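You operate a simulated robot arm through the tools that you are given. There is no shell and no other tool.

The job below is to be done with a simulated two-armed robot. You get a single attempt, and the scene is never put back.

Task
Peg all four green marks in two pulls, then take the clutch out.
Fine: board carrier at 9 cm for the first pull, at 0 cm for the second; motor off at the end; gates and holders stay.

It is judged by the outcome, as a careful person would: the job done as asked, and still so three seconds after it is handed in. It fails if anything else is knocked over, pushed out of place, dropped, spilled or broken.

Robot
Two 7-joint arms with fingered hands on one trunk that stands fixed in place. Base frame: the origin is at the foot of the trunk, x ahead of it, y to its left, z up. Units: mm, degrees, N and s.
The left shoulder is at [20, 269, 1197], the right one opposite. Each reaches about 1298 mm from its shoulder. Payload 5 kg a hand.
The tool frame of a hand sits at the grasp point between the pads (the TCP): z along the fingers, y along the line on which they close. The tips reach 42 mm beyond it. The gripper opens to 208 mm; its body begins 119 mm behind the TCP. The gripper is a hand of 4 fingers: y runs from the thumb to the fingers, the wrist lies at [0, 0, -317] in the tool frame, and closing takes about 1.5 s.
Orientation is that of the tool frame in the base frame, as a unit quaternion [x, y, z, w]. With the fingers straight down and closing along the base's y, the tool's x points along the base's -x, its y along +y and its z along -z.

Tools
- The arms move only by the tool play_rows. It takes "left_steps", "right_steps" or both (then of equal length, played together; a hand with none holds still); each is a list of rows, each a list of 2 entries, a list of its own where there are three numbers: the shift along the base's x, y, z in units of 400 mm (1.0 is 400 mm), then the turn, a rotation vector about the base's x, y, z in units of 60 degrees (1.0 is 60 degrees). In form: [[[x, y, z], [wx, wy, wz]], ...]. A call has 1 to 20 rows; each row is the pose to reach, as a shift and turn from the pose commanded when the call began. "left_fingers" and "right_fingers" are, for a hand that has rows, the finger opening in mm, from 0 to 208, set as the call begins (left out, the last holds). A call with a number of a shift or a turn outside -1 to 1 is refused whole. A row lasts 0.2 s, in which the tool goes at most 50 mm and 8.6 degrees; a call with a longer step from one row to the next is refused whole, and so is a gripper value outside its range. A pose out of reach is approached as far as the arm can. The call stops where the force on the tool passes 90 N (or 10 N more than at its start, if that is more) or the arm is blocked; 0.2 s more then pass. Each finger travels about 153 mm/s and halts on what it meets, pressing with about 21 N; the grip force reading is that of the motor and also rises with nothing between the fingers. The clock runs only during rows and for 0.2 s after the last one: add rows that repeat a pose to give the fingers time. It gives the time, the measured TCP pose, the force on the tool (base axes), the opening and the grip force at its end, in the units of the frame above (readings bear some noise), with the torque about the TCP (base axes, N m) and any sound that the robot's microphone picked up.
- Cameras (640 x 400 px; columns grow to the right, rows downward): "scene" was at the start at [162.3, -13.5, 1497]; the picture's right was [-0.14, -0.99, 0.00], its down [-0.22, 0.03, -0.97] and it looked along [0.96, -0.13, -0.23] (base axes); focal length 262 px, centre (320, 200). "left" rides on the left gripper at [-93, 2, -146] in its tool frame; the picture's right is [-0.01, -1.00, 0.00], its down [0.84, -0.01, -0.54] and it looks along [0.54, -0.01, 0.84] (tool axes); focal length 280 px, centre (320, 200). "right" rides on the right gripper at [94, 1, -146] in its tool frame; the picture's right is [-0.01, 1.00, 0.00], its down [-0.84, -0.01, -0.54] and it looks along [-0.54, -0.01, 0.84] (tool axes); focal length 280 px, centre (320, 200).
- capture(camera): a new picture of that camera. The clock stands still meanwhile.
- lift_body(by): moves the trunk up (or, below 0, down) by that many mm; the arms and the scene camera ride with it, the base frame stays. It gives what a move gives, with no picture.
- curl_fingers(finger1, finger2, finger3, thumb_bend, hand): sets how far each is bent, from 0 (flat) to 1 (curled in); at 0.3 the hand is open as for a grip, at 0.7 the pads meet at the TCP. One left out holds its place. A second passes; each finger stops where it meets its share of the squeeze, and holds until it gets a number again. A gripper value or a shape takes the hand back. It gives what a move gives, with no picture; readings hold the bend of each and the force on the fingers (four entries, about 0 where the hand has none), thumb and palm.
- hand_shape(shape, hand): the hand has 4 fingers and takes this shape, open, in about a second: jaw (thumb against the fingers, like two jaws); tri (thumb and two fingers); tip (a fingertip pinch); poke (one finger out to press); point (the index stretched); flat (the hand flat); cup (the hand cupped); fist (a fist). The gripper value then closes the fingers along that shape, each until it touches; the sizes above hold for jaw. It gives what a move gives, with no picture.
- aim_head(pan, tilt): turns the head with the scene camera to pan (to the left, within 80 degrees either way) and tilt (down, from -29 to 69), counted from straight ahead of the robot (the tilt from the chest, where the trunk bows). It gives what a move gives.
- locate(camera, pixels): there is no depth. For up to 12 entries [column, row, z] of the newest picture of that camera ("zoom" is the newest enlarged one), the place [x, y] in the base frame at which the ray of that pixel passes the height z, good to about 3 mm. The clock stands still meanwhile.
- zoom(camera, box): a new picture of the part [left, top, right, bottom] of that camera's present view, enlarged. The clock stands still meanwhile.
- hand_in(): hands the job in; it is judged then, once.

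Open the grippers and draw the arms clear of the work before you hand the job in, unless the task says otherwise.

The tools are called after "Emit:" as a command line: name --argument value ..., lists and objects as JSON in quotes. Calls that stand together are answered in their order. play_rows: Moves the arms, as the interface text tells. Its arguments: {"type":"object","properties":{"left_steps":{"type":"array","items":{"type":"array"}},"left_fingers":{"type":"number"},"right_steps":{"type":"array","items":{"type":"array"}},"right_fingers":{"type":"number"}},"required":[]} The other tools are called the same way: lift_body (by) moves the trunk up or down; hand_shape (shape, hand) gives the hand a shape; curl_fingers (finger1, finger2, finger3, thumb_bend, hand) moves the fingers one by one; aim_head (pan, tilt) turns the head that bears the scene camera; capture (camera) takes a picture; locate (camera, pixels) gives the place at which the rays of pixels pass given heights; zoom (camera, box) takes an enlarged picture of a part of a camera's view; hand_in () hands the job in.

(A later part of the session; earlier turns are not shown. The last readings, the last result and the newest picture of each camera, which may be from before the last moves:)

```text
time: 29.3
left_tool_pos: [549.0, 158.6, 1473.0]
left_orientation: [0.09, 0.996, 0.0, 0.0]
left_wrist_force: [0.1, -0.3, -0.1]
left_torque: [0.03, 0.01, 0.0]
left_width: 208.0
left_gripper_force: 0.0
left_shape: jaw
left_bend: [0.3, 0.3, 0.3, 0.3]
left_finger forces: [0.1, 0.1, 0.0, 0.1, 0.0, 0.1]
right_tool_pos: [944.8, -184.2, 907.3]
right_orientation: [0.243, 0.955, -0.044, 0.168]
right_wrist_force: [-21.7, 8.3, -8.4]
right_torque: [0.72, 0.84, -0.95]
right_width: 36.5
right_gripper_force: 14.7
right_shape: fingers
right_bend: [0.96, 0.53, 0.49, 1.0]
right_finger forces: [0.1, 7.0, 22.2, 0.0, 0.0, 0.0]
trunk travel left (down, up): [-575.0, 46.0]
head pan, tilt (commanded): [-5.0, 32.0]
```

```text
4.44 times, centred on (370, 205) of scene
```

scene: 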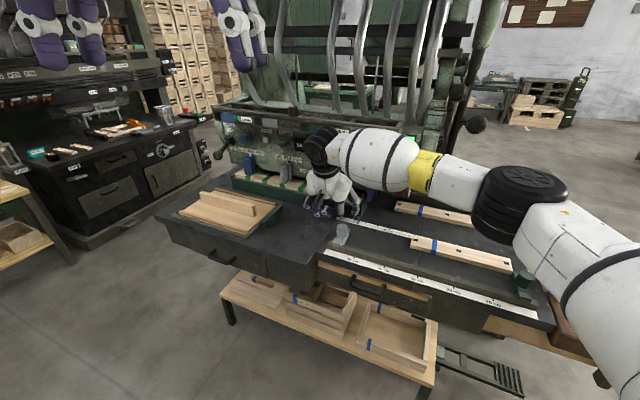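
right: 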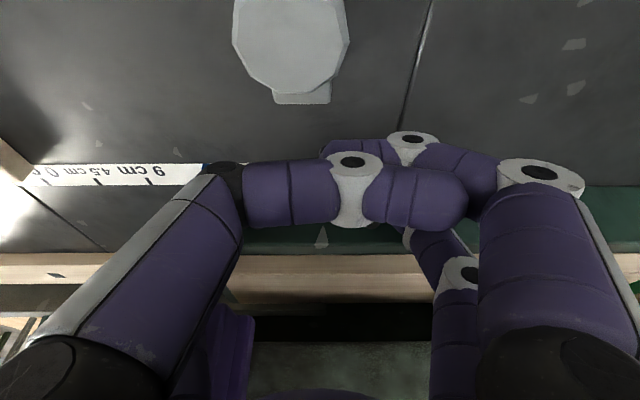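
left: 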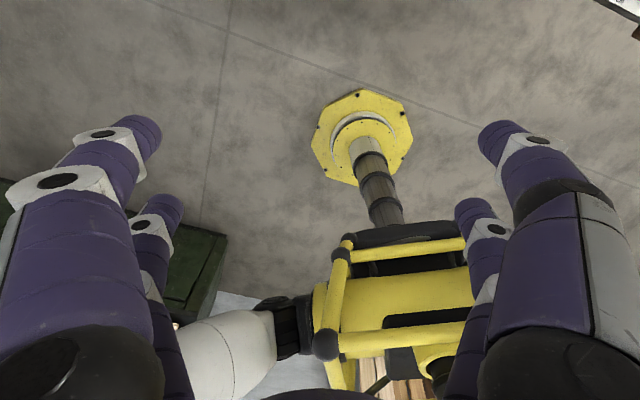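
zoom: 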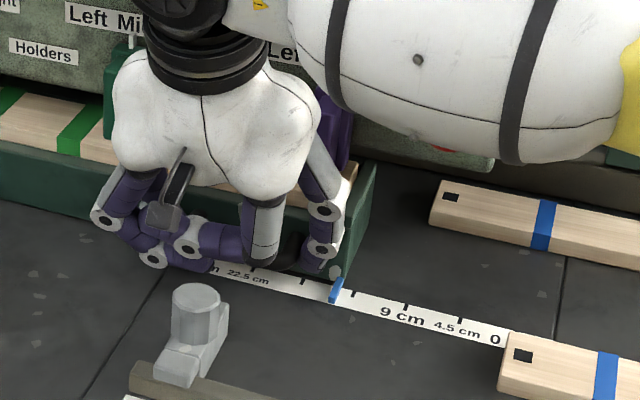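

Finger3 now reads 22 N; I check whether it is touching the purple holder, zooming there.

Emit:
zoom --camera "scene" --box '[365, 165, 415, 225]'

Emit:
zoom --camera "right" --box '[140, 200, 360, 400]'

```text
6.67 times, centred on (390, 195) of scene
```

zoom: 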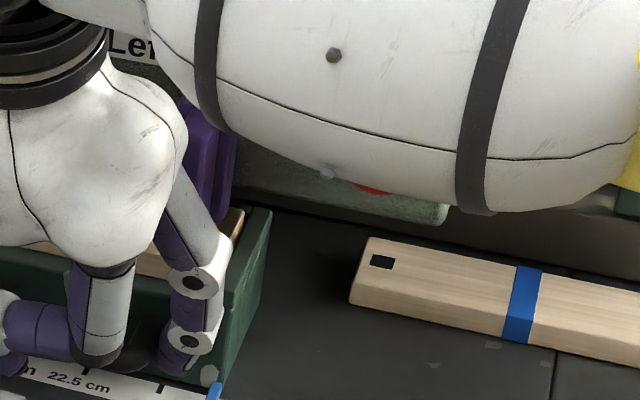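

```text
2.00 times, centred on (250, 300) of right
```

zoom: 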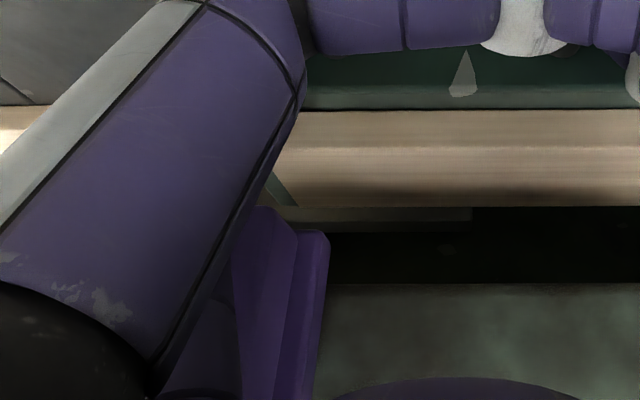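

The torque signs show the contact is below the TCP, i.e. the fingertip on the carrier face, not the holder; the stop base still has a visible gap at (302,98). I ease back 4 mm and slide the remaining ~59 mm.

Emit:
play_rows --right_steps '[[[-0.0088, 0.0047, 0], [0, 0, 0]], [[-0.0206, -0.0171, 0], [0, 0, 0]], [[-0.0324, -0.0389, 0], [0, 0, 0]], [[-0.0442, -0.0607, 0], [0, 0, 0]], [[-0.056, -0.0825, 0], [0, 0, 0]], [[-0.0679, -0.1042, 0], [0, 0, 0]], [[-0.0797, -0.126, 0], [0, 0, 0]]]'

Emit:
zoom --camera "scene" --box '[340, 170, 440, 240]'

Emit:
capture --camera "right"

```text
time: 30.9
left_tool_pos: [549.0, 158.0, 1472.9]
left_orientation: [0.09, 0.996, 0.0, 0.0]
left_wrist_force: [-0.4, -0.6, 0.4]
left_torque: [0.08, -0.07, 0.01]
left_width: 207.7
left_gripper_force: 0.0
left_shape: jaw
left_bend: [0.3, 0.3, 0.3, 0.3]
left_finger forces: [0.1, 0.0, 0.0, 0.0, 0.0, 0.0]
right_tool_pos: [915.4, -235.5, 906.1]
right_orientation: [0.242, 0.955, -0.042, 0.168]
right_wrist_force: [4.9, -5.6, -5.8]
right_torque: [0.05, 0.07, -0.03]
right_width: 36.3
right_gripper_force: 7.4
right_shape: fingers
right_bend: [0.96, 0.53, 0.49, 1.0]
right_finger forces: [0.1, 6.8, 8.3, 0.0, 0.0, 0.0]
trunk travel left (down, up): [-575.0, 46.0]
head pan, tilt (commanded): [-5.0, 32.0]
```

```text
5.71 times, centred on (390, 205) of scene
```

zoom: 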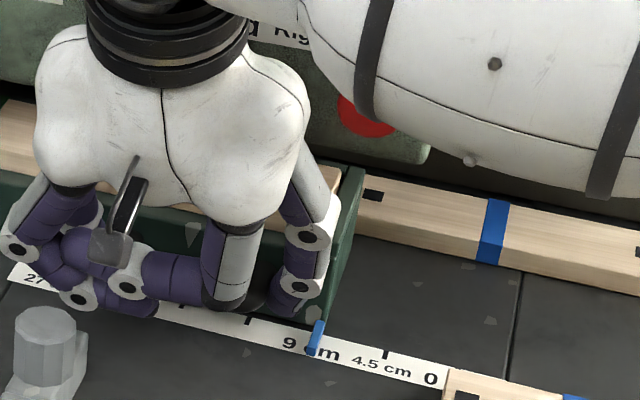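

```text
taken
```

right: 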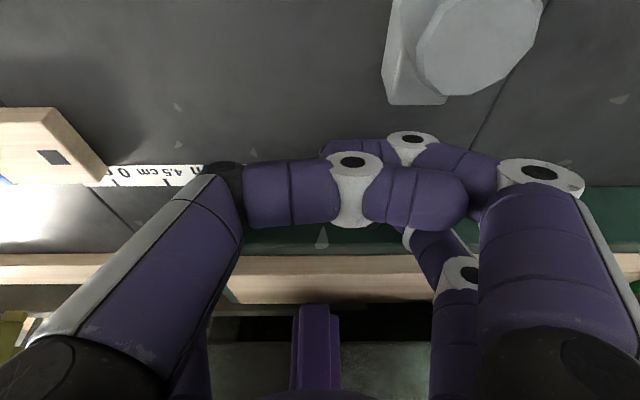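

The pointer at (316,338) in the zoom is at the 9 cm tick (13.5 tick at (248,320), 4.5 tick at (385,354)). I verify with locate.

Emit:
locate --camera "zoom" --pixels '[[248, 319, 850], [385, 354, 850], [311, 352, 853], [321, 324, 853], [311, 352, 857], [321, 324, 857], [445, 371, 850]]'

Emit:
zoom --camera "scene" --box '[380, 215, 420, 240]'

```text
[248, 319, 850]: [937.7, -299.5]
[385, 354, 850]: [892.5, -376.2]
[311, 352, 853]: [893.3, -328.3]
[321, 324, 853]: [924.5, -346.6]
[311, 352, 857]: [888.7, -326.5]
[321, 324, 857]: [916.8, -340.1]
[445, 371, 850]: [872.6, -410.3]
```

```text
16.00 times, centred on (400, 228) of scene
```

zoom: 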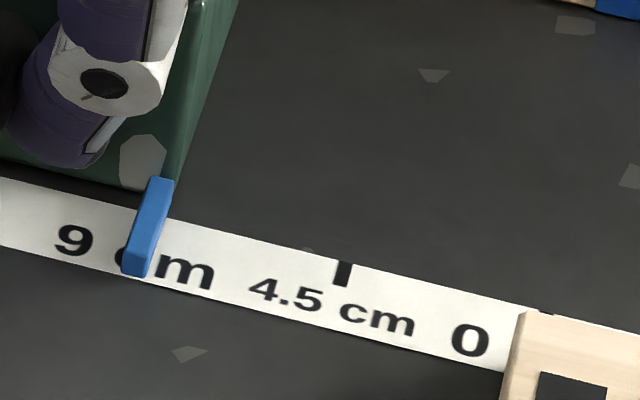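

The pointer sits on 9 cm within about 1 mm (same offset as it had at 27 cm). I release the handle by opening the far pair slightly.

Emit:
curl_fingers --hand "right" --finger2 0.43 --finger3 0.43

Emit:
zoom --camera "scene" --box '[340, 170, 440, 240]'

```text
time: 31.9
left_tool_pos: [547.8, 159.5, 1472.6]
left_orientation: [0.091, 0.996, 0.0, 0.001]
left_wrist_force: [-0.3, 0.1, -0.6]
left_torque: [0.02, 0.01, 0.0]
left_width: 208.0
left_gripper_force: 0.0
left_shape: jaw
left_bend: [0.3, 0.3, 0.3, 0.3]
left_finger forces: [0.0, 0.0, 0.1, 0.1, 0.0, 0.1]
right_tool_pos: [915.0, -234.0, 908.8]
right_orientation: [0.241, 0.955, -0.043, 0.168]
right_wrist_force: [-0.3, 0.3, 0.8]
right_torque: [0.01, -0.03, 0.0]
right_width: 36.4
right_gripper_force: 0.1
right_shape: fingers
right_bend: [0.96, 0.43, 0.43, 1.0]
right_finger forces: [0.1, 0.0, 0.0, 0.1, 0.1, 0.0]
trunk travel left (down, up): [-575.0, 46.0]
head pan, tilt (commanded): [-5.0, 32.0]
```

```text
5.71 times, centred on (390, 205) of scene
```

zoom: 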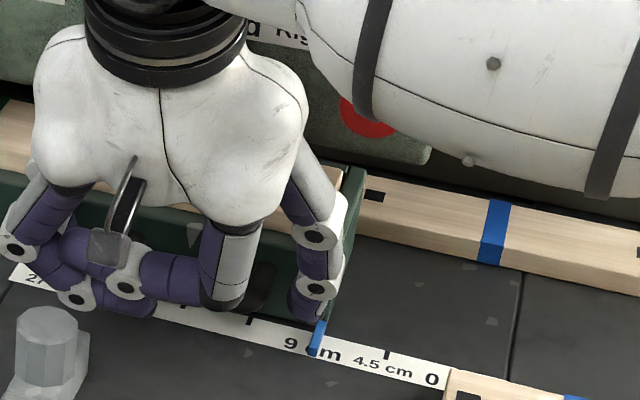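

Released with no load, pointer still at 9 cm. I retreat the right hand back along its tool axis.

Emit:
play_rows --right_steps '[[[-0.0188, 0.0102, 0.0588], [0, 0, 0]], [[-0.0376, 0.0204, 0.1175], [0, 0, 0]], [[-0.0564, 0.0306, 0.176], [0, 0, 0]], [[-0.0752, 0.0408, 0.235], [0, 0, 0]], [[-0.0952, 0.051, 0.294], [0, 0, 0]], [[-0.1228, 0.0612, 0.3525], [0, 0, 0]]]'

Emit:
zoom --camera "scene" --box '[340, 160, 440, 240]'

```text
time: 33.3
left_tool_pos: [548.9, 159.7, 1473.8]
left_orientation: [0.091, 0.996, 0.0, 0.0]
left_wrist_force: [-0.7, 0.5, -0.4]
left_torque: [-0.08, -0.12, -0.03]
left_width: 207.8
left_gripper_force: 0.1
left_shape: jaw
left_bend: [0.3, 0.3, 0.3, 0.3]
left_finger forces: [0.0, 0.0, 0.1, 0.1, 0.1, 0.0]
right_tool_pos: [864.7, -210.2, 1049.7]
right_orientation: [0.241, 0.955, -0.043, 0.168]
right_wrist_force: [-0.8, -0.1, -0.1]
right_torque: [-0.04, -0.07, 0.01]
right_width: 36.1
right_gripper_force: 0.2
right_shape: fingers
right_bend: [0.96, 0.43, 0.43, 1.0]
right_finger forces: [0.0, 0.0, 0.1, 0.0, 0.0, 0.0]
trunk travel left (down, up): [-575.0, 46.0]
head pan, tilt (commanded): [-5.0, 32.0]
```

```text
5.00 times, centred on (390, 200) of scene
```

zoom: 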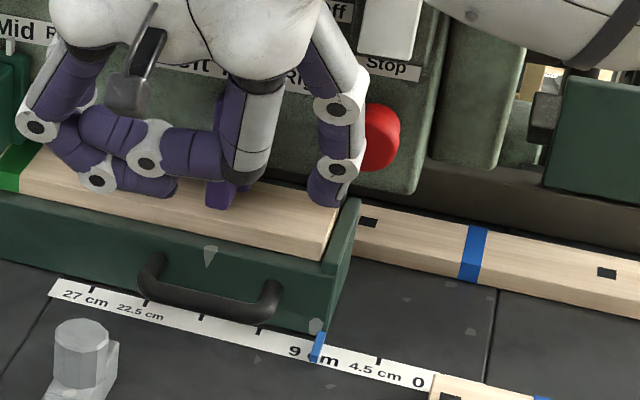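

The carrier stayed at 9 cm. I now move the right hand up and right to a point 150 mm in front of the lever ball, tilted 45°.

Emit:
play_rows --right_steps '[[[-0.0289, -0.0615, 0.0791], [-0.0199, -0.0366, 0]], [[-0.0578, -0.1229, 0.1582], [-0.0398, -0.0732, 0]], [[-0.0867, -0.1844, 0.2373], [-0.0597, -0.1098, 0]], [[-0.1156, -0.2458, 0.3164], [-0.0796, -0.1464, 0]], [[-0.1445, -0.3073, 0.3955], [-0.0995, -0.183, 0]], [[-0.1734, -0.3687, 0.4746], [-0.1194, -0.2196, 0]], [[-0.2023, -0.4302, 0.5537], [-0.1393, -0.2562, 0]], [[-0.2312, -0.4916, 0.6328], [-0.1592, -0.2928, 0]], [[-0.2601, -0.5531, 0.7119], [-0.1791, -0.3294, 0]], [[-0.289, -0.6145, 0.791], [-0.199, -0.366, 0]]]'

Emit:
hand_shape --shape "jaw" --hand "right"

Emit:
capture --camera "right"

Emit:
capture --camera "scene"

```text
time: 34.5
left_tool_pos: [546.6, 155.6, 1474.5]
left_orientation: [0.091, 0.996, 0.0, 0.001]
left_wrist_force: [-1.5, -1.1, 1.0]
left_torque: [0.19, -0.25, -0.03]
left_width: 208.0
left_gripper_force: 0.1
left_shape: jaw
left_bend: [0.3, 0.3, 0.3, 0.3]
left_finger forces: [0.0, 0.1, 0.0, 0.0, 0.1, 0.0]
right_tool_pos: [800.1, -329.8, 1195.3]
right_orientation: [0.219, 0.937, -0.075, 0.26]
right_wrist_force: [-6.3, 10.9, -9.9]
right_torque: [-0.53, 0.86, 1.46]
right_width: 36.1
right_gripper_force: 7.4
right_shape: fingers
right_bend: [0.96, 0.39, 0.43, 1.0]
right_finger forces: [0.0, 14.4, 0.0, 0.0, 0.1, 0.1]
trunk travel left (down, up): [-575.0, 46.0]
head pan, tilt (commanded): [-5.0, 32.0]
stopped in row 6 (right hand): the force on the tool passed its limit at 109 N (the readings are from after the stop); the commanded pose is now the measured one
```

```text
time: 35.4
left_tool_pos: [546.8, 156.9, 1472.3]
left_orientation: [0.089, 0.996, 0.0, 0.001]
left_wrist_force: [-0.4, 0.3, -0.3]
left_torque: [0.05, 0.01, 0.03]
left_width: 207.9
left_gripper_force: 0.0
left_shape: jaw
left_bend: [0.3, 0.3, 0.3, 0.3]
left_finger forces: [0.1, 0.0, 0.1, 0.0, 0.0, 0.0]
right_tool_pos: [800.7, -331.5, 1194.9]
right_orientation: [0.222, 0.938, -0.075, 0.258]
right_wrist_force: [-31.4, 2.6, -21.6]
right_torque: [-1.51, 1.81, 2.38]
right_width: 207.4
right_gripper_force: 0.1
right_shape: jaw
right_bend: [0.3, 0.36, 0.3, 0.3]
right_finger forces: [0.1, 35.4, 0.0, 0.0, 0.0, 0.1]
trunk travel left (down, up): [-575.0, 46.0]
head pan, tilt (commanded): [-5.0, 32.0]
```

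```text
taken
```

right: 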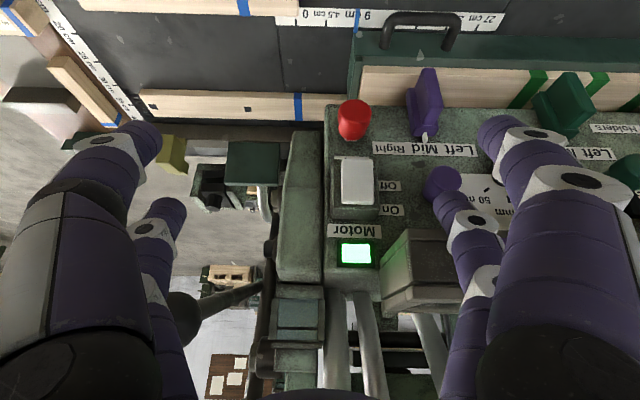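

```text
taken
```

scene: 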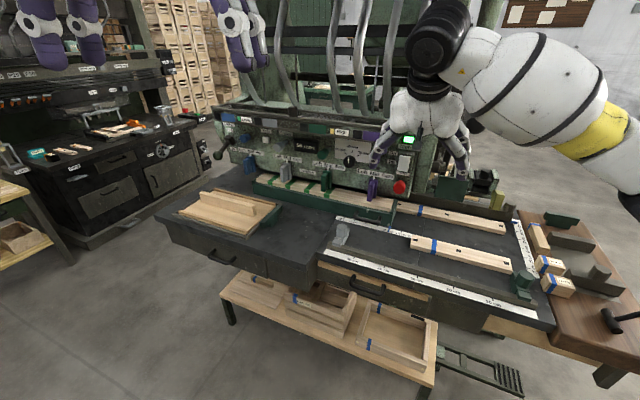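

Finger2 caught under the hopper tray's lip (force -n and down on the hand). I back the hand straight out and slightly down, away from the panel.

Emit:
play_rows --right_steps '[[[-0.03, 0.016, -0.03], [0, 0, 0]], [[-0.08, 0.043, -0.045], [0, 0, 0]], [[-0.14, 0.076, -0.05], [0, 0, 0]], [[-0.2, 0.108, -0.05], [0, 0, 0]]]'

Emit:
capture --camera "right"

Emit:
zoom --camera "scene" --box '[200, 90, 440, 240]'

```text
time: 36.4
left_tool_pos: [548.2, 157.8, 1473.6]
left_orientation: [0.091, 0.996, 0.0, -0.001]
left_wrist_force: [0.0, 0.9, 0.0]
left_torque: [0.0, -0.06, 0.06]
left_width: 208.0
left_gripper_force: 0.0
left_shape: jaw
left_bend: [0.3, 0.3, 0.3, 0.3]
left_finger forces: [0.0, 0.0, 0.1, 0.0, 0.1, 0.0]
right_tool_pos: [769.3, -313.6, 1177.6]
right_orientation: [0.221, 0.937, -0.075, 0.26]
right_wrist_force: [-0.1, -0.7, 0.1]
right_torque: [0.02, -0.02, 0.02]
right_width: 207.9
right_gripper_force: 0.2
right_shape: jaw
right_bend: [0.3, 0.3, 0.3, 0.3]
right_finger forces: [0.1, 0.1, 0.0, 0.0, 0.0, 0.0]
right hand out of reach, approached as far as the arm can: row 3, 4
trunk travel left (down, up): [-575.0, 46.0]
head pan, tilt (commanded): [-5.0, 32.0]
```

```text
taken
```

right: 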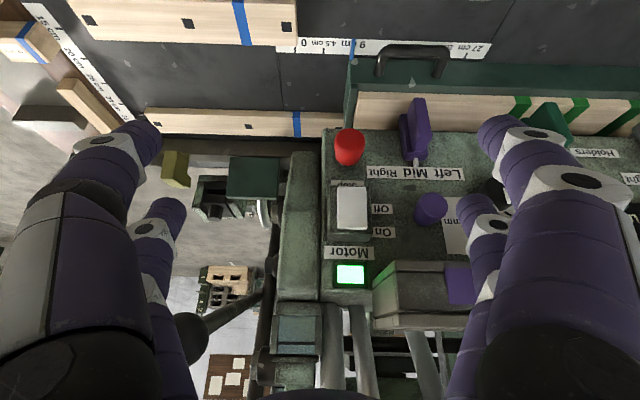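

```text
2.67 times, centred on (320, 165) of scene
```

zoom: 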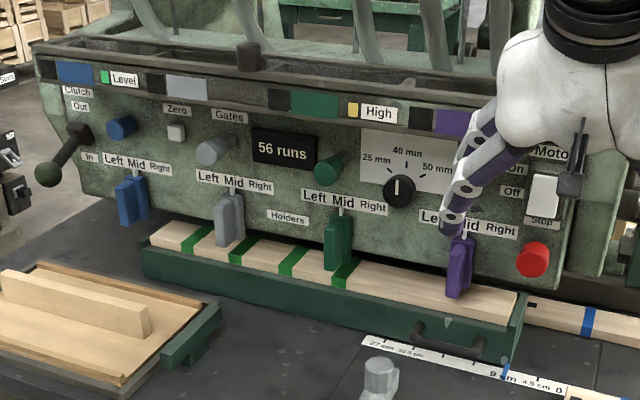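

Free again and all gates, holders and the dial look unchanged. I move the right hand along the front to a point in front of the lever ball, staying well out from the tray, with the fingers at 120 mm.

Emit:
play_rows --right_steps '[[[-0.026, -0.05, 0.064], [-0.018, -0.033, 0]], [[-0.051, -0.1, 0.127], [-0.036, -0.067, 0]], [[-0.077, -0.149, 0.19], [-0.054, -0.1, 0]], [[-0.103, -0.199, 0.254], [-0.072, -0.133, 0]], [[-0.128, -0.248, 0.318], [-0.09, -0.167, 0]], [[-0.154, -0.298, 0.381], [-0.108, -0.2, 0]]]' --right_fingers 120

Emit:
capture --camera "right"

Emit:
aim_head --pan -30 --tilt 20

Emit:
capture --camera "scene"

```text
time: 37.8
left_tool_pos: [547.7, 157.2, 1474.0]
left_orientation: [0.09, 0.996, 0.0, 0.0]
left_wrist_force: [-0.1, -0.6, 1.1]
left_torque: [0.06, -0.07, 0.01]
left_width: 208.1
left_gripper_force: 0.0
left_shape: jaw
left_bend: [0.3, 0.3, 0.3, 0.3]
left_finger forces: [0.0, 0.1, 0.0, 0.2, 0.0, 0.0]
right_tool_pos: [706.3, -431.5, 1330.8]
right_orientation: [0.215, 0.899, -0.105, 0.368]
right_wrist_force: [0.4, -0.9, -1.2]
right_torque: [0.03, -0.05, 0.06]
right_width: 120.9
right_gripper_force: 0.1
right_shape: jaw
right_bend: [0.72, 0.72, 0.72, 0.7]
right_finger forces: [0.1, 0.0, 0.0, 0.0, 0.0, 0.1]
trunk travel left (down, up): [-575.0, 46.0]
head pan, tilt (commanded): [-5.0, 32.0]
```

```text
taken
```

right: 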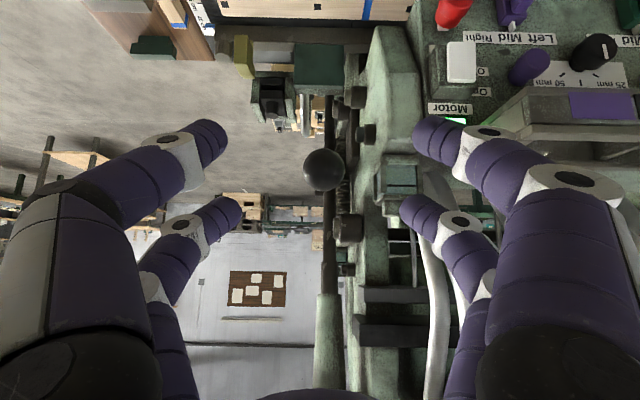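

```text
time: 38.7
left_tool_pos: [548.3, 158.3, 1473.9]
left_orientation: [0.092, 0.996, 0.0, 0.0]
left_wrist_force: [0.3, -0.1, 0.2]
left_torque: [0.01, -0.01, 0.0]
left_width: 207.9
left_gripper_force: 0.0
left_shape: jaw
left_bend: [0.3, 0.3, 0.3, 0.3]
left_finger forces: [0.1, 0.0, 0.0, 0.0, 0.1, 0.0]
right_tool_pos: [707.7, -432.8, 1329.9]
right_orientation: [0.214, 0.899, -0.104, 0.367]
right_wrist_force: [-1.0, 0.5, 0.4]
right_torque: [0.02, 0.01, -0.02]
right_width: 120.8
right_gripper_force: 0.1
right_shape: jaw
right_bend: [0.72, 0.72, 0.72, 0.7]
right_finger forces: [0.0, 0.1, 0.0, 0.1, 0.1, 0.0]
trunk travel left (down, up): [-575.0, 46.0]
head pan, tilt (commanded): [-30.0, 20.0]
```

```text
taken
```

scene: 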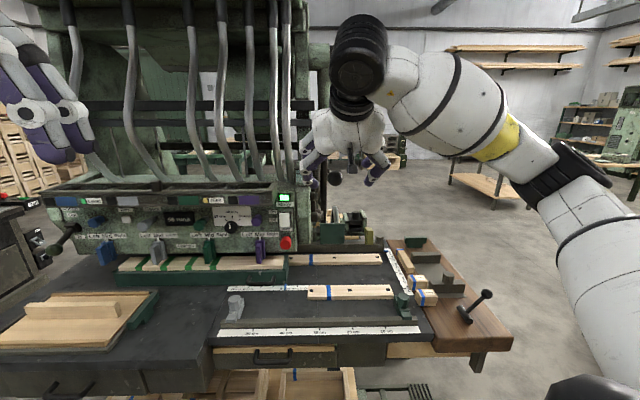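

The ball is centred at (323,170) in the right view. I check its exact position with locate from both cameras.

Emit:
locate --camera "right" --pixels '[[323, 170, 1240], [323, 170, 1250], [323, 170, 1260], [323, 170, 1270], [343, 170, 1260], [303, 170, 1260]]'

Emit:
zoom --camera "scene" --box '[280, 130, 420, 240]'

Emit:
zoom --camera "right" --box '[240, 60, 460, 280]'

```text
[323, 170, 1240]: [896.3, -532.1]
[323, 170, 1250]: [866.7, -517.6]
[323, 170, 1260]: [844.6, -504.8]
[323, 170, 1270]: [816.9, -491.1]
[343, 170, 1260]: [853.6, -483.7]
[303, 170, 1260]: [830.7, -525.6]
```

```text
3.64 times, centred on (350, 185) of scene
```

zoom: 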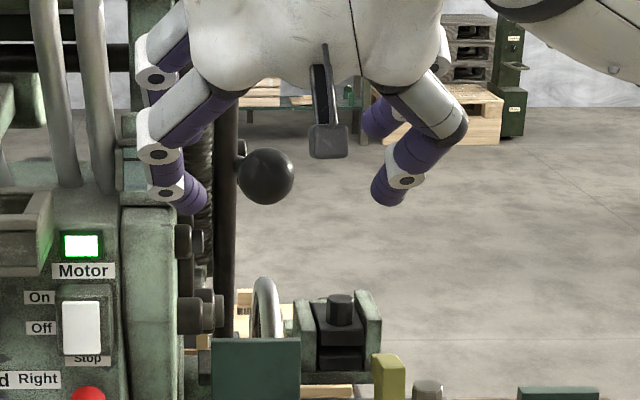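

```text
1.82 times, centred on (350, 170) of right
```

zoom: 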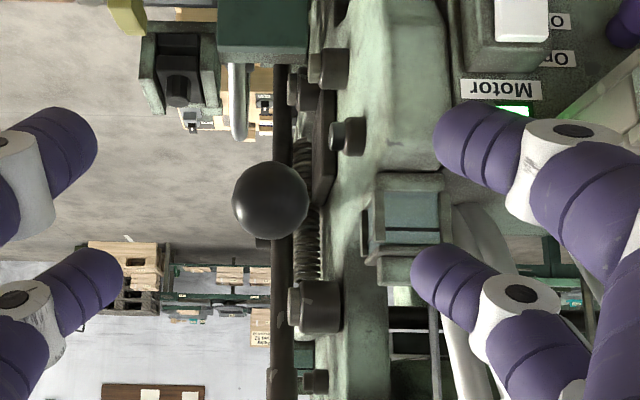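

Ball: about (844,-505,1260), Ø50. I triangulate the column's side knobs left of the ball to know how much room the left fingers have.

Emit:
locate --camera "right" --pixels '[[363.6, 134.2, 1150], [363.6, 134.2, 1200], [352.6, 97.4, 1100], [352.6, 97.4, 1150], [348.7, 227.6, 1280], [348.7, 227.6, 1320], [406, 180, 1220], [406, 180, 1260]]'

Emit:
locate --camera "scene" --pixels '[[313.4, 196.5, 1150], [313.4, 196.5, 1200], [317, 216.5, 1100], [317, 216.5, 1150], [324, 181, 1150], [324, 181, 1200]]'

```text
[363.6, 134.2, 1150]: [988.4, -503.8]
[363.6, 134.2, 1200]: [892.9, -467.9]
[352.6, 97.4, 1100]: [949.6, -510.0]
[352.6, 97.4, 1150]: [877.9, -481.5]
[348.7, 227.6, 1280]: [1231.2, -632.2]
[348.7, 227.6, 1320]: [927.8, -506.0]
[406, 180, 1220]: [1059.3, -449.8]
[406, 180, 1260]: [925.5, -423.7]
```

```text
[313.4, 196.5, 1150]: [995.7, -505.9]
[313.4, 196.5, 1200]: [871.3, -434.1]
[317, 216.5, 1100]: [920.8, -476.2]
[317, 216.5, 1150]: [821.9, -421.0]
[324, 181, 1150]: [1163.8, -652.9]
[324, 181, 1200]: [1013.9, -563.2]
```

The column parts sit at n>100, so there is room for the left fingers. I advance the right hand, fingers at 100 mm, so the ball sits at the TCP.

Emit:
play_rows --right_steps '[[[0.055, -0.029, -0.0285], [0, 0, 0]], [[0.11, -0.058, -0.057], [0, 0, 0]], [[0.165, -0.0875, -0.0855], [0, 0, 0]], [[0.22, -0.117, -0.114], [0, 0, 0]], [[0.275, -0.146, -0.142], [0, 0, 0]], [[0.329, -0.175, -0.17], [0, 0, 0]]]' --right_fingers 100

Emit:
capture --camera "right"

Emit:
zoom --camera "scene" --box '[250, 120, 410, 240]'

```text
time: 40.1
left_tool_pos: [548.9, 158.4, 1472.7]
left_orientation: [0.091, 0.996, 0.0, -0.001]
left_wrist_force: [0.8, -0.8, -0.1]
left_torque: [0.08, 0.04, 0.0]
left_width: 208.0
left_gripper_force: 0.0
left_shape: jaw
left_bend: [0.3, 0.3, 0.3, 0.3]
left_finger forces: [0.1, 0.0, 0.0, 0.0, 0.1, 0.0]
right_tool_pos: [838.3, -503.5, 1262.8]
right_orientation: [0.214, 0.899, -0.104, 0.368]
right_wrist_force: [0.4, -1.1, 0.6]
right_torque: [0.06, 0.04, 0.04]
right_width: 101.0
right_gripper_force: 0.1
right_shape: jaw
right_bend: [0.73, 0.73, 0.73, 0.7]
right_finger forces: [0.0, 0.0, 0.0, 0.0, 0.1, 0.0]
trunk travel left (down, up): [-575.0, 46.0]
head pan, tilt (commanded): [-30.0, 20.0]
```

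```text
taken
```

right: 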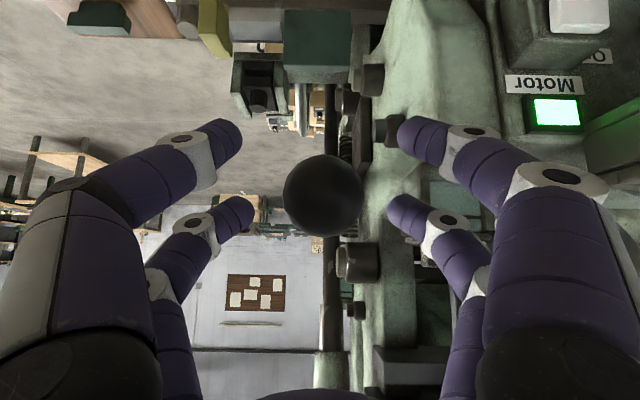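

```text
3.33 times, centred on (330, 180) of scene
```

zoom: 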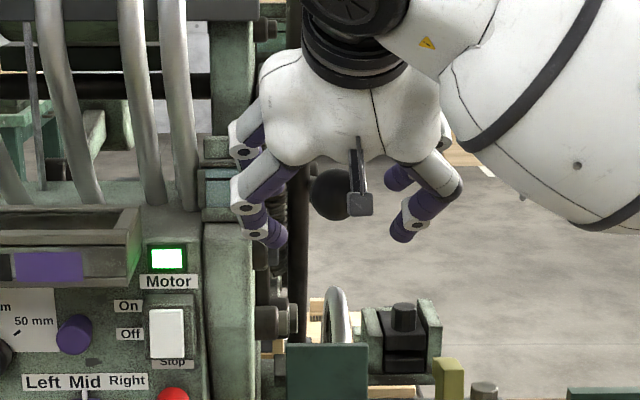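

The ball is centred between the fingers at (323,195). I close the jaw on it.

Emit:
play_rows --right_steps '[[[0, 0, 0], [0, 0, 0]], [[0, 0, 0], [0, 0, 0]], [[0, 0, 0], [0, 0, 0]], [[0, 0, 0], [0, 0, 0]], [[0, 0, 0], [0, 0, 0]], [[0, 0, 0], [0, 0, 0]]]' --right_fingers 0

Emit:
capture --camera "right"

Emit:
zoom --camera "scene" --box '[250, 120, 410, 240]'

```text
time: 41.5
left_tool_pos: [547.8, 158.8, 1471.9]
left_orientation: [0.091, 0.996, 0.0, 0.0]
left_wrist_force: [-0.2, 0.9, -0.9]
left_torque: [0.03, -0.01, 0.0]
left_width: 208.0
left_gripper_force: 0.1
left_shape: jaw
left_bend: [0.3, 0.3, 0.3, 0.3]
left_finger forces: [0.0, 0.0, 0.1, 0.0, 0.1, 0.0]
right_tool_pos: [839.1, -503.0, 1262.9]
right_orientation: [0.214, 0.899, -0.104, 0.367]
right_wrist_force: [3.1, -2.6, 0.0]
right_torque: [-0.04, -0.07, 0.02]
right_width: 0.0
right_gripper_force: 20.4
right_shape: jaw
right_bend: [0.7, 0.71, 0.71, 0.7]
right_finger forces: [0.0, 15.0, 14.8, 0.0, 0.0, 0.1]
trunk travel left (down, up): [-575.0, 46.0]
head pan, tilt (commanded): [-30.0, 20.0]
```

```text
taken
```

right: 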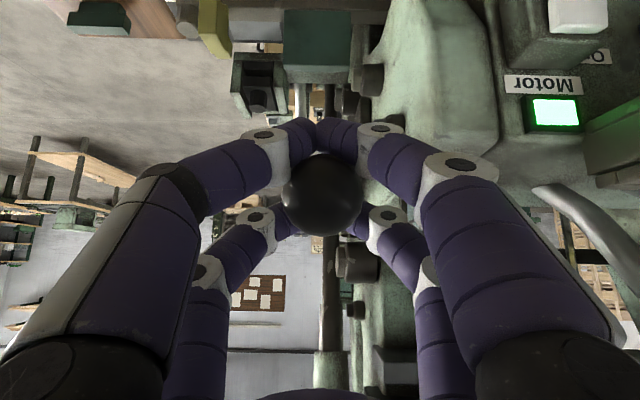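

```text
3.33 times, centred on (330, 180) of scene
```

zoom: 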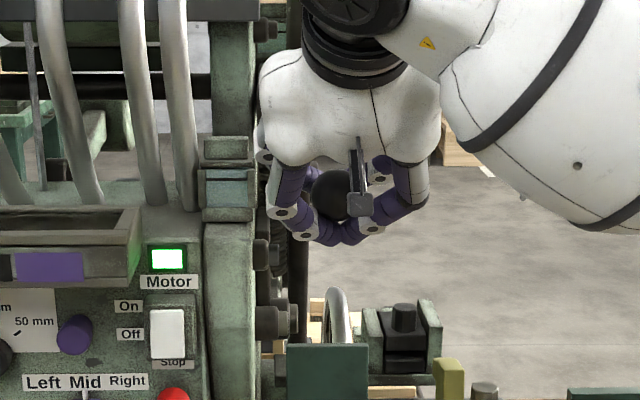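

The ball is caged: near pair closed below it, far pair pressing behind it at 15 N. I start pulling down along the lever's arc, 35 mm first, watching the force.

Emit:
play_rows --right_steps '[[[-0.0048, 0.0026, -0.0293], [0, 0, 0]], [[-0.0097, 0.0052, -0.0585], [0, 0, 0]], [[-0.0145, 0.0079, -0.0878], [0, 0, 0]]]'

Emit:
capture --camera "right"

Emit:
capture --camera "scene"

```text
time: 42.3
left_tool_pos: [548.8, 158.1, 1472.3]
left_orientation: [0.091, 0.996, -0.001, 0.0]
left_wrist_force: [-0.6, 0.2, 0.3]
left_torque: [-0.01, 0.0, 0.03]
left_width: 208.0
left_gripper_force: 0.1
left_shape: jaw
left_bend: [0.3, 0.3, 0.3, 0.3]
left_finger forces: [0.1, 0.0, 0.0, 0.1, 0.0, 0.0]
right_tool_pos: [833.3, -498.7, 1227.1]
right_orientation: [0.215, 0.899, -0.104, 0.367]
right_wrist_force: [-1.0, -3.3, 3.0]
right_torque: [-0.4, -0.66, -0.02]
right_width: 0.0
right_gripper_force: 21.2
right_shape: jaw
right_bend: [0.7, 0.71, 0.71, 0.7]
right_finger forces: [0.0, 20.6, 23.7, 0.1, 0.0, 0.0]
trunk travel left (down, up): [-575.0, 46.0]
head pan, tilt (commanded): [-30.0, 20.0]
```

```text
taken
```

right: 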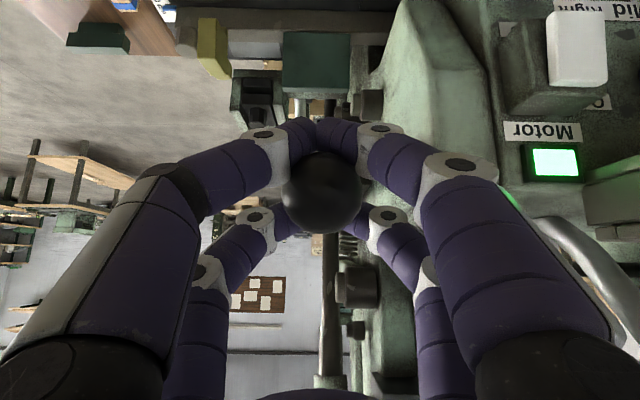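

```text
taken
```

scene: 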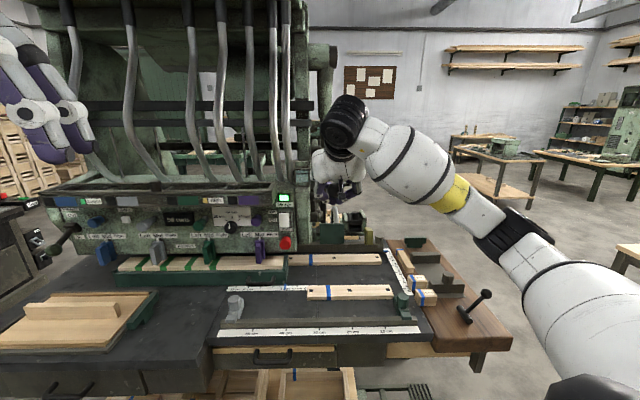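

The lever follows with only ~3 N. I continue down the arc another 94 mm.

Emit:
play_rows --right_steps '[[[-0.0049, 0.0027, -0.039], [0, 0, 0]], [[-0.009, 0.0049, -0.0783], [0, 0, 0]], [[-0.0123, 0.0067, -0.1175], [0, 0, 0]], [[-0.0145, 0.0078, -0.1568], [0, 0, 0]], [[-0.0158, 0.0086, -0.196], [0, 0, 0]], [[-0.0163, 0.0088, -0.2355], [0, 0, 0]]]'

Emit:
capture --camera "right"

Emit:
capture --camera "scene"

```text
time: 43.7
left_tool_pos: [547.1, 159.1, 1471.9]
left_orientation: [0.091, 0.996, 0.0, 0.0]
left_wrist_force: [0.1, -0.6, 0.2]
left_torque: [0.05, 0.0, 0.01]
left_width: 207.9
left_gripper_force: 0.1
left_shape: jaw
left_bend: [0.3, 0.3, 0.3, 0.3]
left_finger forces: [0.0, 0.0, 0.0, 0.0, 0.0, 0.1]
right_tool_pos: [826.4, -494.0, 1133.7]
right_orientation: [0.214, 0.899, -0.104, 0.368]
right_wrist_force: [-1.4, -4.5, 9.6]
right_torque: [-2.37, -3.35, 0.1]
right_width: 2.1
right_gripper_force: 21.1
right_shape: jaw
right_bend: [0.7, 0.73, 0.74, 0.7]
right_finger forces: [50.8, 47.2, 52.0, 0.0, 29.1, 0.0]
trunk travel left (down, up): [-575.0, 46.0]
head pan, tilt (commanded): [-30.0, 20.0]
```

```text
taken
```

right: 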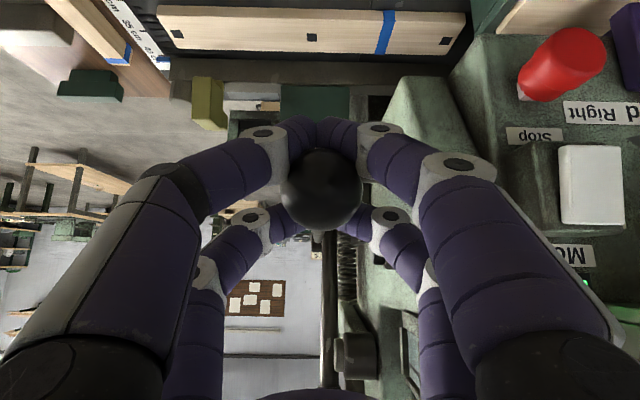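

```text
taken
```

scene: 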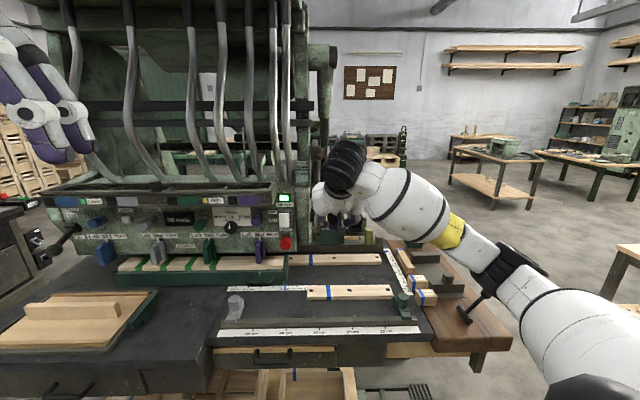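

The finger loads and a 4 N·m torque about the machine's axis show the lever wants the hand to turn with it. I rotate the hand about 12° with the lever, holding the ball's place.

Emit:
play_rows --right_steps '[[[0, 0, 0], [-0.033, -0.06, 0]], [[0, 0, 0], [-0.066, -0.121, 0]], [[0, 0, 0], [-0.0985, -0.1817, 0]]]'

Emit:
zoom --camera "scene" --box '[100, 180, 420, 340]'

```text
time: 44.5
left_tool_pos: [547.0, 158.8, 1472.2]
left_orientation: [0.091, 0.996, 0.0, 0.0]
left_wrist_force: [-0.4, -1.2, 0.6]
left_torque: [0.02, 0.03, 0.02]
left_width: 207.8
left_gripper_force: 0.1
left_shape: jaw
left_bend: [0.3, 0.3, 0.3, 0.3]
left_finger forces: [0.0, 0.0, 0.0, 0.0, 0.0, 0.0]
right_tool_pos: [826.5, -494.2, 1132.4]
right_orientation: [0.204, 0.853, -0.129, 0.463]
right_wrist_force: [-12.8, 4.4, 4.1]
right_torque: [-0.07, -0.1, -0.08]
right_width: 0.0
right_gripper_force: 20.6
right_shape: jaw
right_bend: [0.7, 0.72, 0.72, 0.7]
right_finger forces: [0.1, 16.6, 19.0, 0.1, 0.0, 0.0]
trunk travel left (down, up): [-575.0, 46.0]
head pan, tilt (commanded): [-30.0, 20.0]
```

```text
2.00 times, centred on (260, 260) of scene
```

zoom: 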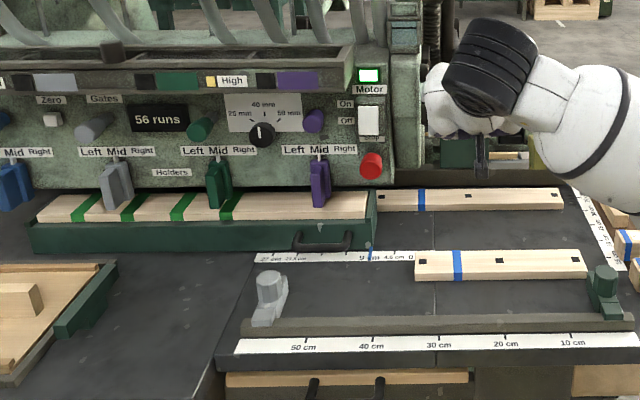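

The torque is gone. The counter still reads 56 runs, so I continue down 63 mm more with the hand turning along, easing a few mm outward.

Emit:
play_rows --right_steps '[[[-0.0042, 0.0023, -0.0263], [-0.008, -0.0147, 0]], [[-0.0057, 0.0031, -0.0525], [-0.0159, -0.0293, 0]], [[-0.007, 0.0038, -0.0788], [-0.0239, -0.044, 0]], [[-0.0055, 0.003, -0.105], [-0.0318, -0.0586, 0]], [[-0.0037, 0.002, -0.1313], [-0.0398, -0.0733, 0]], [[-0.0015, 0.0008, -0.1573], [-0.0477, -0.0879, 0]]]'

Emit:
capture --camera "right"

Emit:
zoom --camera "scene" --box '[100, 180, 420, 340]'

```text
time: 45.9
left_tool_pos: [546.5, 160.4, 1472.3]
left_orientation: [0.09, 0.996, -0.002, 0.001]
left_wrist_force: [0.4, -0.5, 1.0]
left_torque: [0.02, 0.0, -0.01]
left_width: 207.8
left_gripper_force: 0.0
left_shape: jaw
left_bend: [0.3, 0.3, 0.3, 0.3]
left_finger forces: [0.1, 0.0, 0.0, 0.0, 0.1, 0.0]
right_tool_pos: [825.1, -495.1, 1078.3]
right_orientation: [0.199, 0.824, -0.14, 0.512]
right_wrist_force: [-1.0, 3.4, 47.7]
right_torque: [-0.82, -1.55, 0.1]
right_width: 0.0
right_gripper_force: 21.2
right_shape: jaw
right_bend: [0.7, 0.72, 0.72, 0.7]
right_finger forces: [0.1, 34.9, 33.4, 0.1, 0.0, 0.1]
trunk travel left (down, up): [-575.0, 46.0]
head pan, tilt (commanded): [-30.0, 20.0]
```

```text
taken
```

right: 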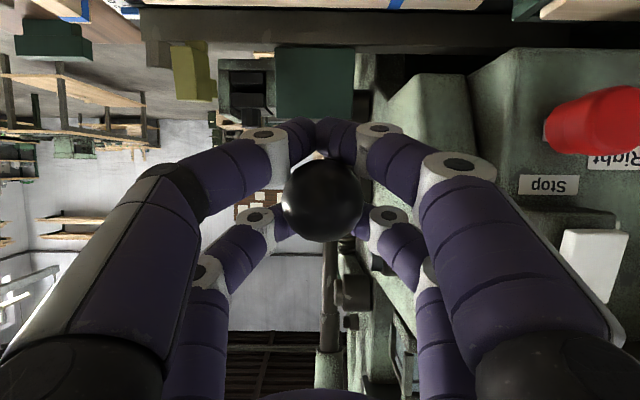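

```text
2.00 times, centred on (260, 260) of scene
```

zoom: 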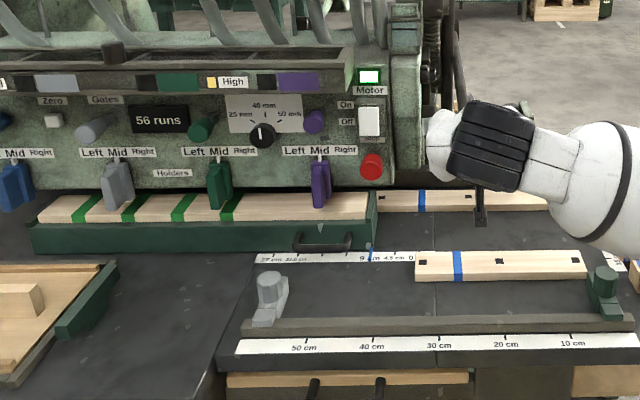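

Resistance has risen to 48 N at z≈1078, perhaps the end stop or the working resistance. I zoom on the marks and the lever before going on.

Emit:
zoom --camera "scene" --box '[110, 220, 300, 320]'

Emit:
zoom --camera "scene" --box '[280, 100, 420, 240]'

Emit:
zoom --camera "right" --box '[220, 100, 440, 400]'

```text
3.37 times, centred on (205, 270) of scene
```

zoom: 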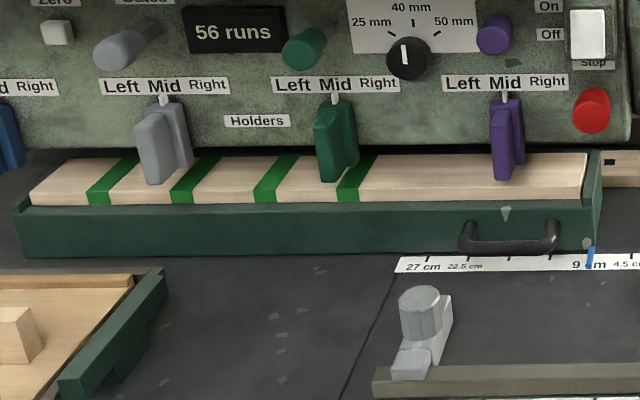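

```text
2.86 times, centred on (350, 170) of scene
```

zoom: 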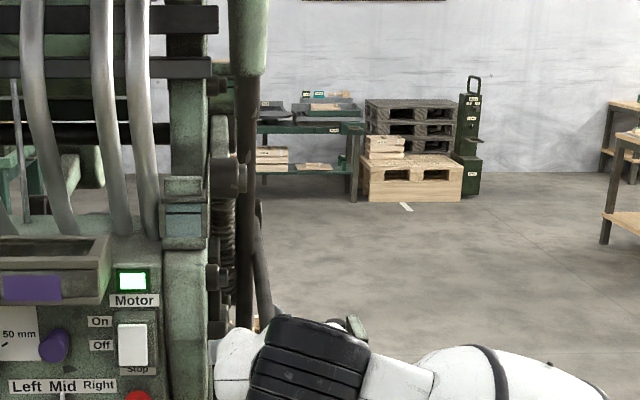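

```text
1.33 times, centred on (330, 250) of right
```

zoom: 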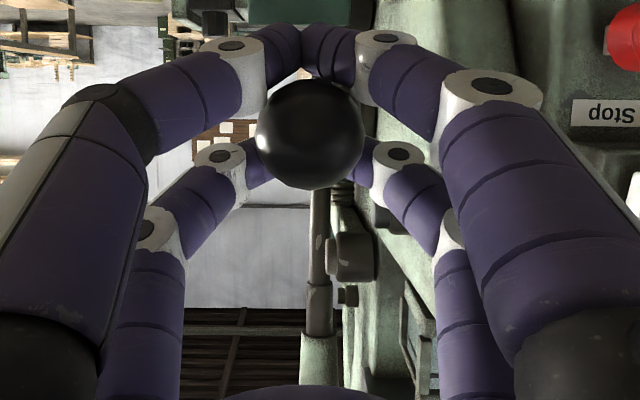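

I check mark-to-holder alignment at 9 cm numerically: mark 4 and mark 2 front edges, the holder pointers, and the carrier wall.

Emit:
capture --camera "scene"

Emit:
zoom --camera "scene" --box '[140, 225, 240, 295]'

```text
taken
```

scene: 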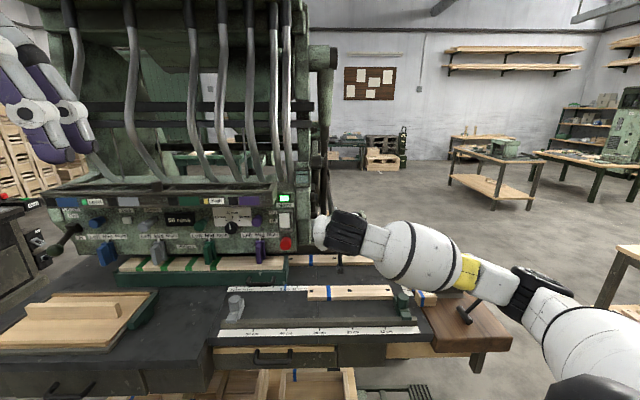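

```text
5.71 times, centred on (190, 260) of scene
```

zoom: 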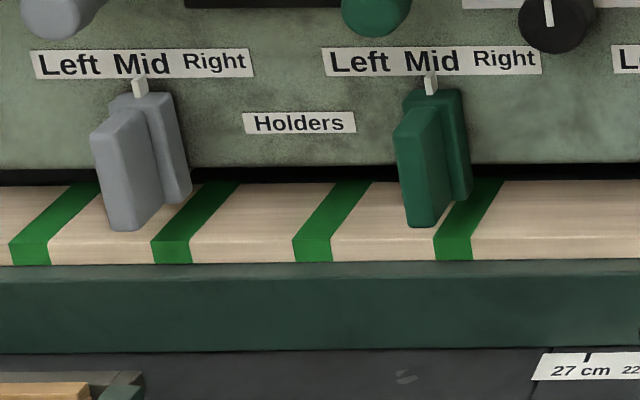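

Emit:
locate --camera "zoom" --pixels '[[455, 238, 905], [455, 238, 915], [455, 238, 925], [488, 181, 915], [488, 181, 925], [431, 85, 1030], [431, 85, 1040], [172, 238, 915], [586, 357, 850], [300, 262, 897], [139, 88, 1030], [139, 88, 1040]]'

```text
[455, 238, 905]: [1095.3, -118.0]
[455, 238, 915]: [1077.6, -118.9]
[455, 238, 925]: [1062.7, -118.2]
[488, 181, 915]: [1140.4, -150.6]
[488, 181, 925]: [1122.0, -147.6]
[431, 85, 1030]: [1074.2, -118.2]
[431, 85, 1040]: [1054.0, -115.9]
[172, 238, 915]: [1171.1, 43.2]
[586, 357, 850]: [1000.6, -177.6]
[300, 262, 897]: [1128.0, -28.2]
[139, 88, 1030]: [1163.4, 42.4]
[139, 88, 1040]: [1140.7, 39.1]
```

Mark 4 (r≈-129) lines up with the green holder (r≈-131). I push the lever slightly further to tell a hard stop from working resistance, holding briefly.

Emit:
play_rows --right_steps '[[[0.0, 0.0, -0.006], [0, 0, 0]], [[0.0005, -0.0003, -0.0125], [-0.003, -0.0055, 0]], [[0.0005, -0.0003, -0.0125], [-0.003, -0.0055, 0]], [[0.0005, -0.0003, -0.0125], [-0.003, -0.0055, 0]]]'

Emit:
zoom --camera "scene" --box '[110, 180, 310, 300]'

```text
time: 46.9
left_tool_pos: [545.0, 161.4, 1473.2]
left_orientation: [0.09, 0.996, -0.001, 0.002]
left_wrist_force: [0.5, -0.8, -1.3]
left_torque: [-0.01, -0.02, -0.04]
left_width: 208.0
left_gripper_force: 0.0
left_shape: jaw
left_bend: [0.3, 0.3, 0.3, 0.3]
left_finger forces: [0.1, 0.0, 0.0, 0.0, 0.0, 0.1]
right_tool_pos: [826.3, -495.1, 1079.1]
right_orientation: [0.2, 0.82, -0.142, 0.517]
right_wrist_force: [3.4, 2.4, 69.7]
right_torque: [-1.11, -2.19, 0.19]
right_width: 0.0
right_gripper_force: 21.3
right_shape: jaw
right_bend: [0.7, 0.72, 0.72, 0.7]
right_finger forces: [0.1, 42.1, 39.4, 0.0, 0.0, 0.0]
trunk travel left (down, up): [-575.0, 46.0]
head pan, tilt (commanded): [-30.0, 20.0]
```

```text
3.20 times, centred on (210, 240) of scene
```

zoom: 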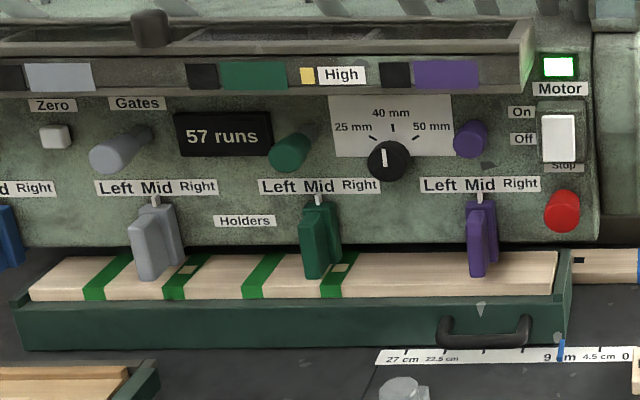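

The counter now reads 57 runs and marks 2 and 4 show pegs — first pull done. I bring the lever back up along the same arc.

Emit:
play_rows --right_steps '[[[-0.0037, 0.002, 0.0455], [0.0135, 0.0249, 0]], [[-0.0059, 0.0032, 0.091], [0.027, 0.0498, 0]], [[-0.0048, 0.0026, 0.1305], [0.0389, 0.0718, 0]], [[-0.0033, 0.0018, 0.1698], [0.0508, 0.0938, 0]], [[-0.0018, 0.001, 0.209], [0.0628, 0.1157, 0]], [[0, 0, 0.2485], [0.0747, 0.1377, 0]], [[0.0031, -0.0017, 0.2878], [0.0866, 0.1597, 0]], [[0.0066, -0.0036, 0.327], [0.0985, 0.1817, 0]], [[0.0114, -0.0062, 0.3663], [0.1104, 0.2037, 0]], [[0.0165, -0.0089, 0.4053], [0.1224, 0.2256, 0]], [[0.0242, -0.0131, 0.449], [0.1359, 0.2505, 0]], [[0.0318, -0.0172, 0.4931], [0.1492, 0.2751, 0]]]'

Emit:
capture --camera "right"

Emit:
zoom --camera "scene" --box '[110, 180, 310, 300]'

```text
time: 49.5
left_tool_pos: [549.5, 158.0, 1471.8]
left_orientation: [0.091, 0.996, 0.0, 0.0]
left_wrist_force: [0.3, -0.4, -0.2]
left_torque: [-0.03, 0.03, -0.02]
left_width: 208.2
left_gripper_force: 0.1
left_shape: jaw
left_bend: [0.3, 0.3, 0.3, 0.3]
left_finger forces: [0.0, 0.1, 0.1, 0.0, 0.0, 0.0]
right_tool_pos: [839.3, -502.5, 1260.1]
right_orientation: [0.214, 0.899, -0.104, 0.367]
right_wrist_force: [6.7, -5.4, -0.8]
right_torque: [-0.19, -0.26, -0.07]
right_width: 0.1
right_gripper_force: 20.6
right_shape: jaw
right_bend: [0.7, 0.71, 0.71, 0.7]
right_finger forces: [0.0, 15.1, 16.6, 0.0, 0.0, 0.0]
trunk travel left (down, up): [-575.0, 46.0]
head pan, tilt (commanded): [-30.0, 20.0]
```

```text
taken
```

right: 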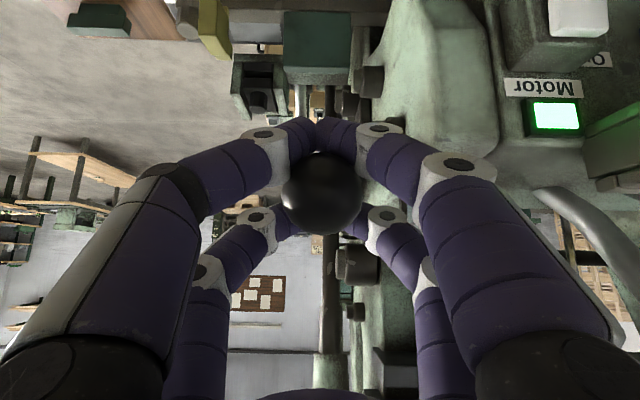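

```text
3.20 times, centred on (210, 240) of scene
```

zoom: 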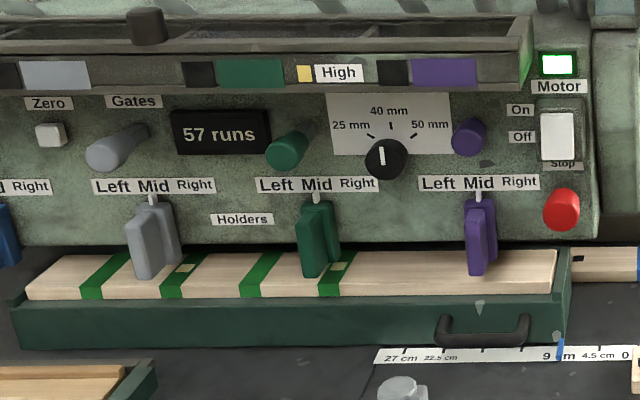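

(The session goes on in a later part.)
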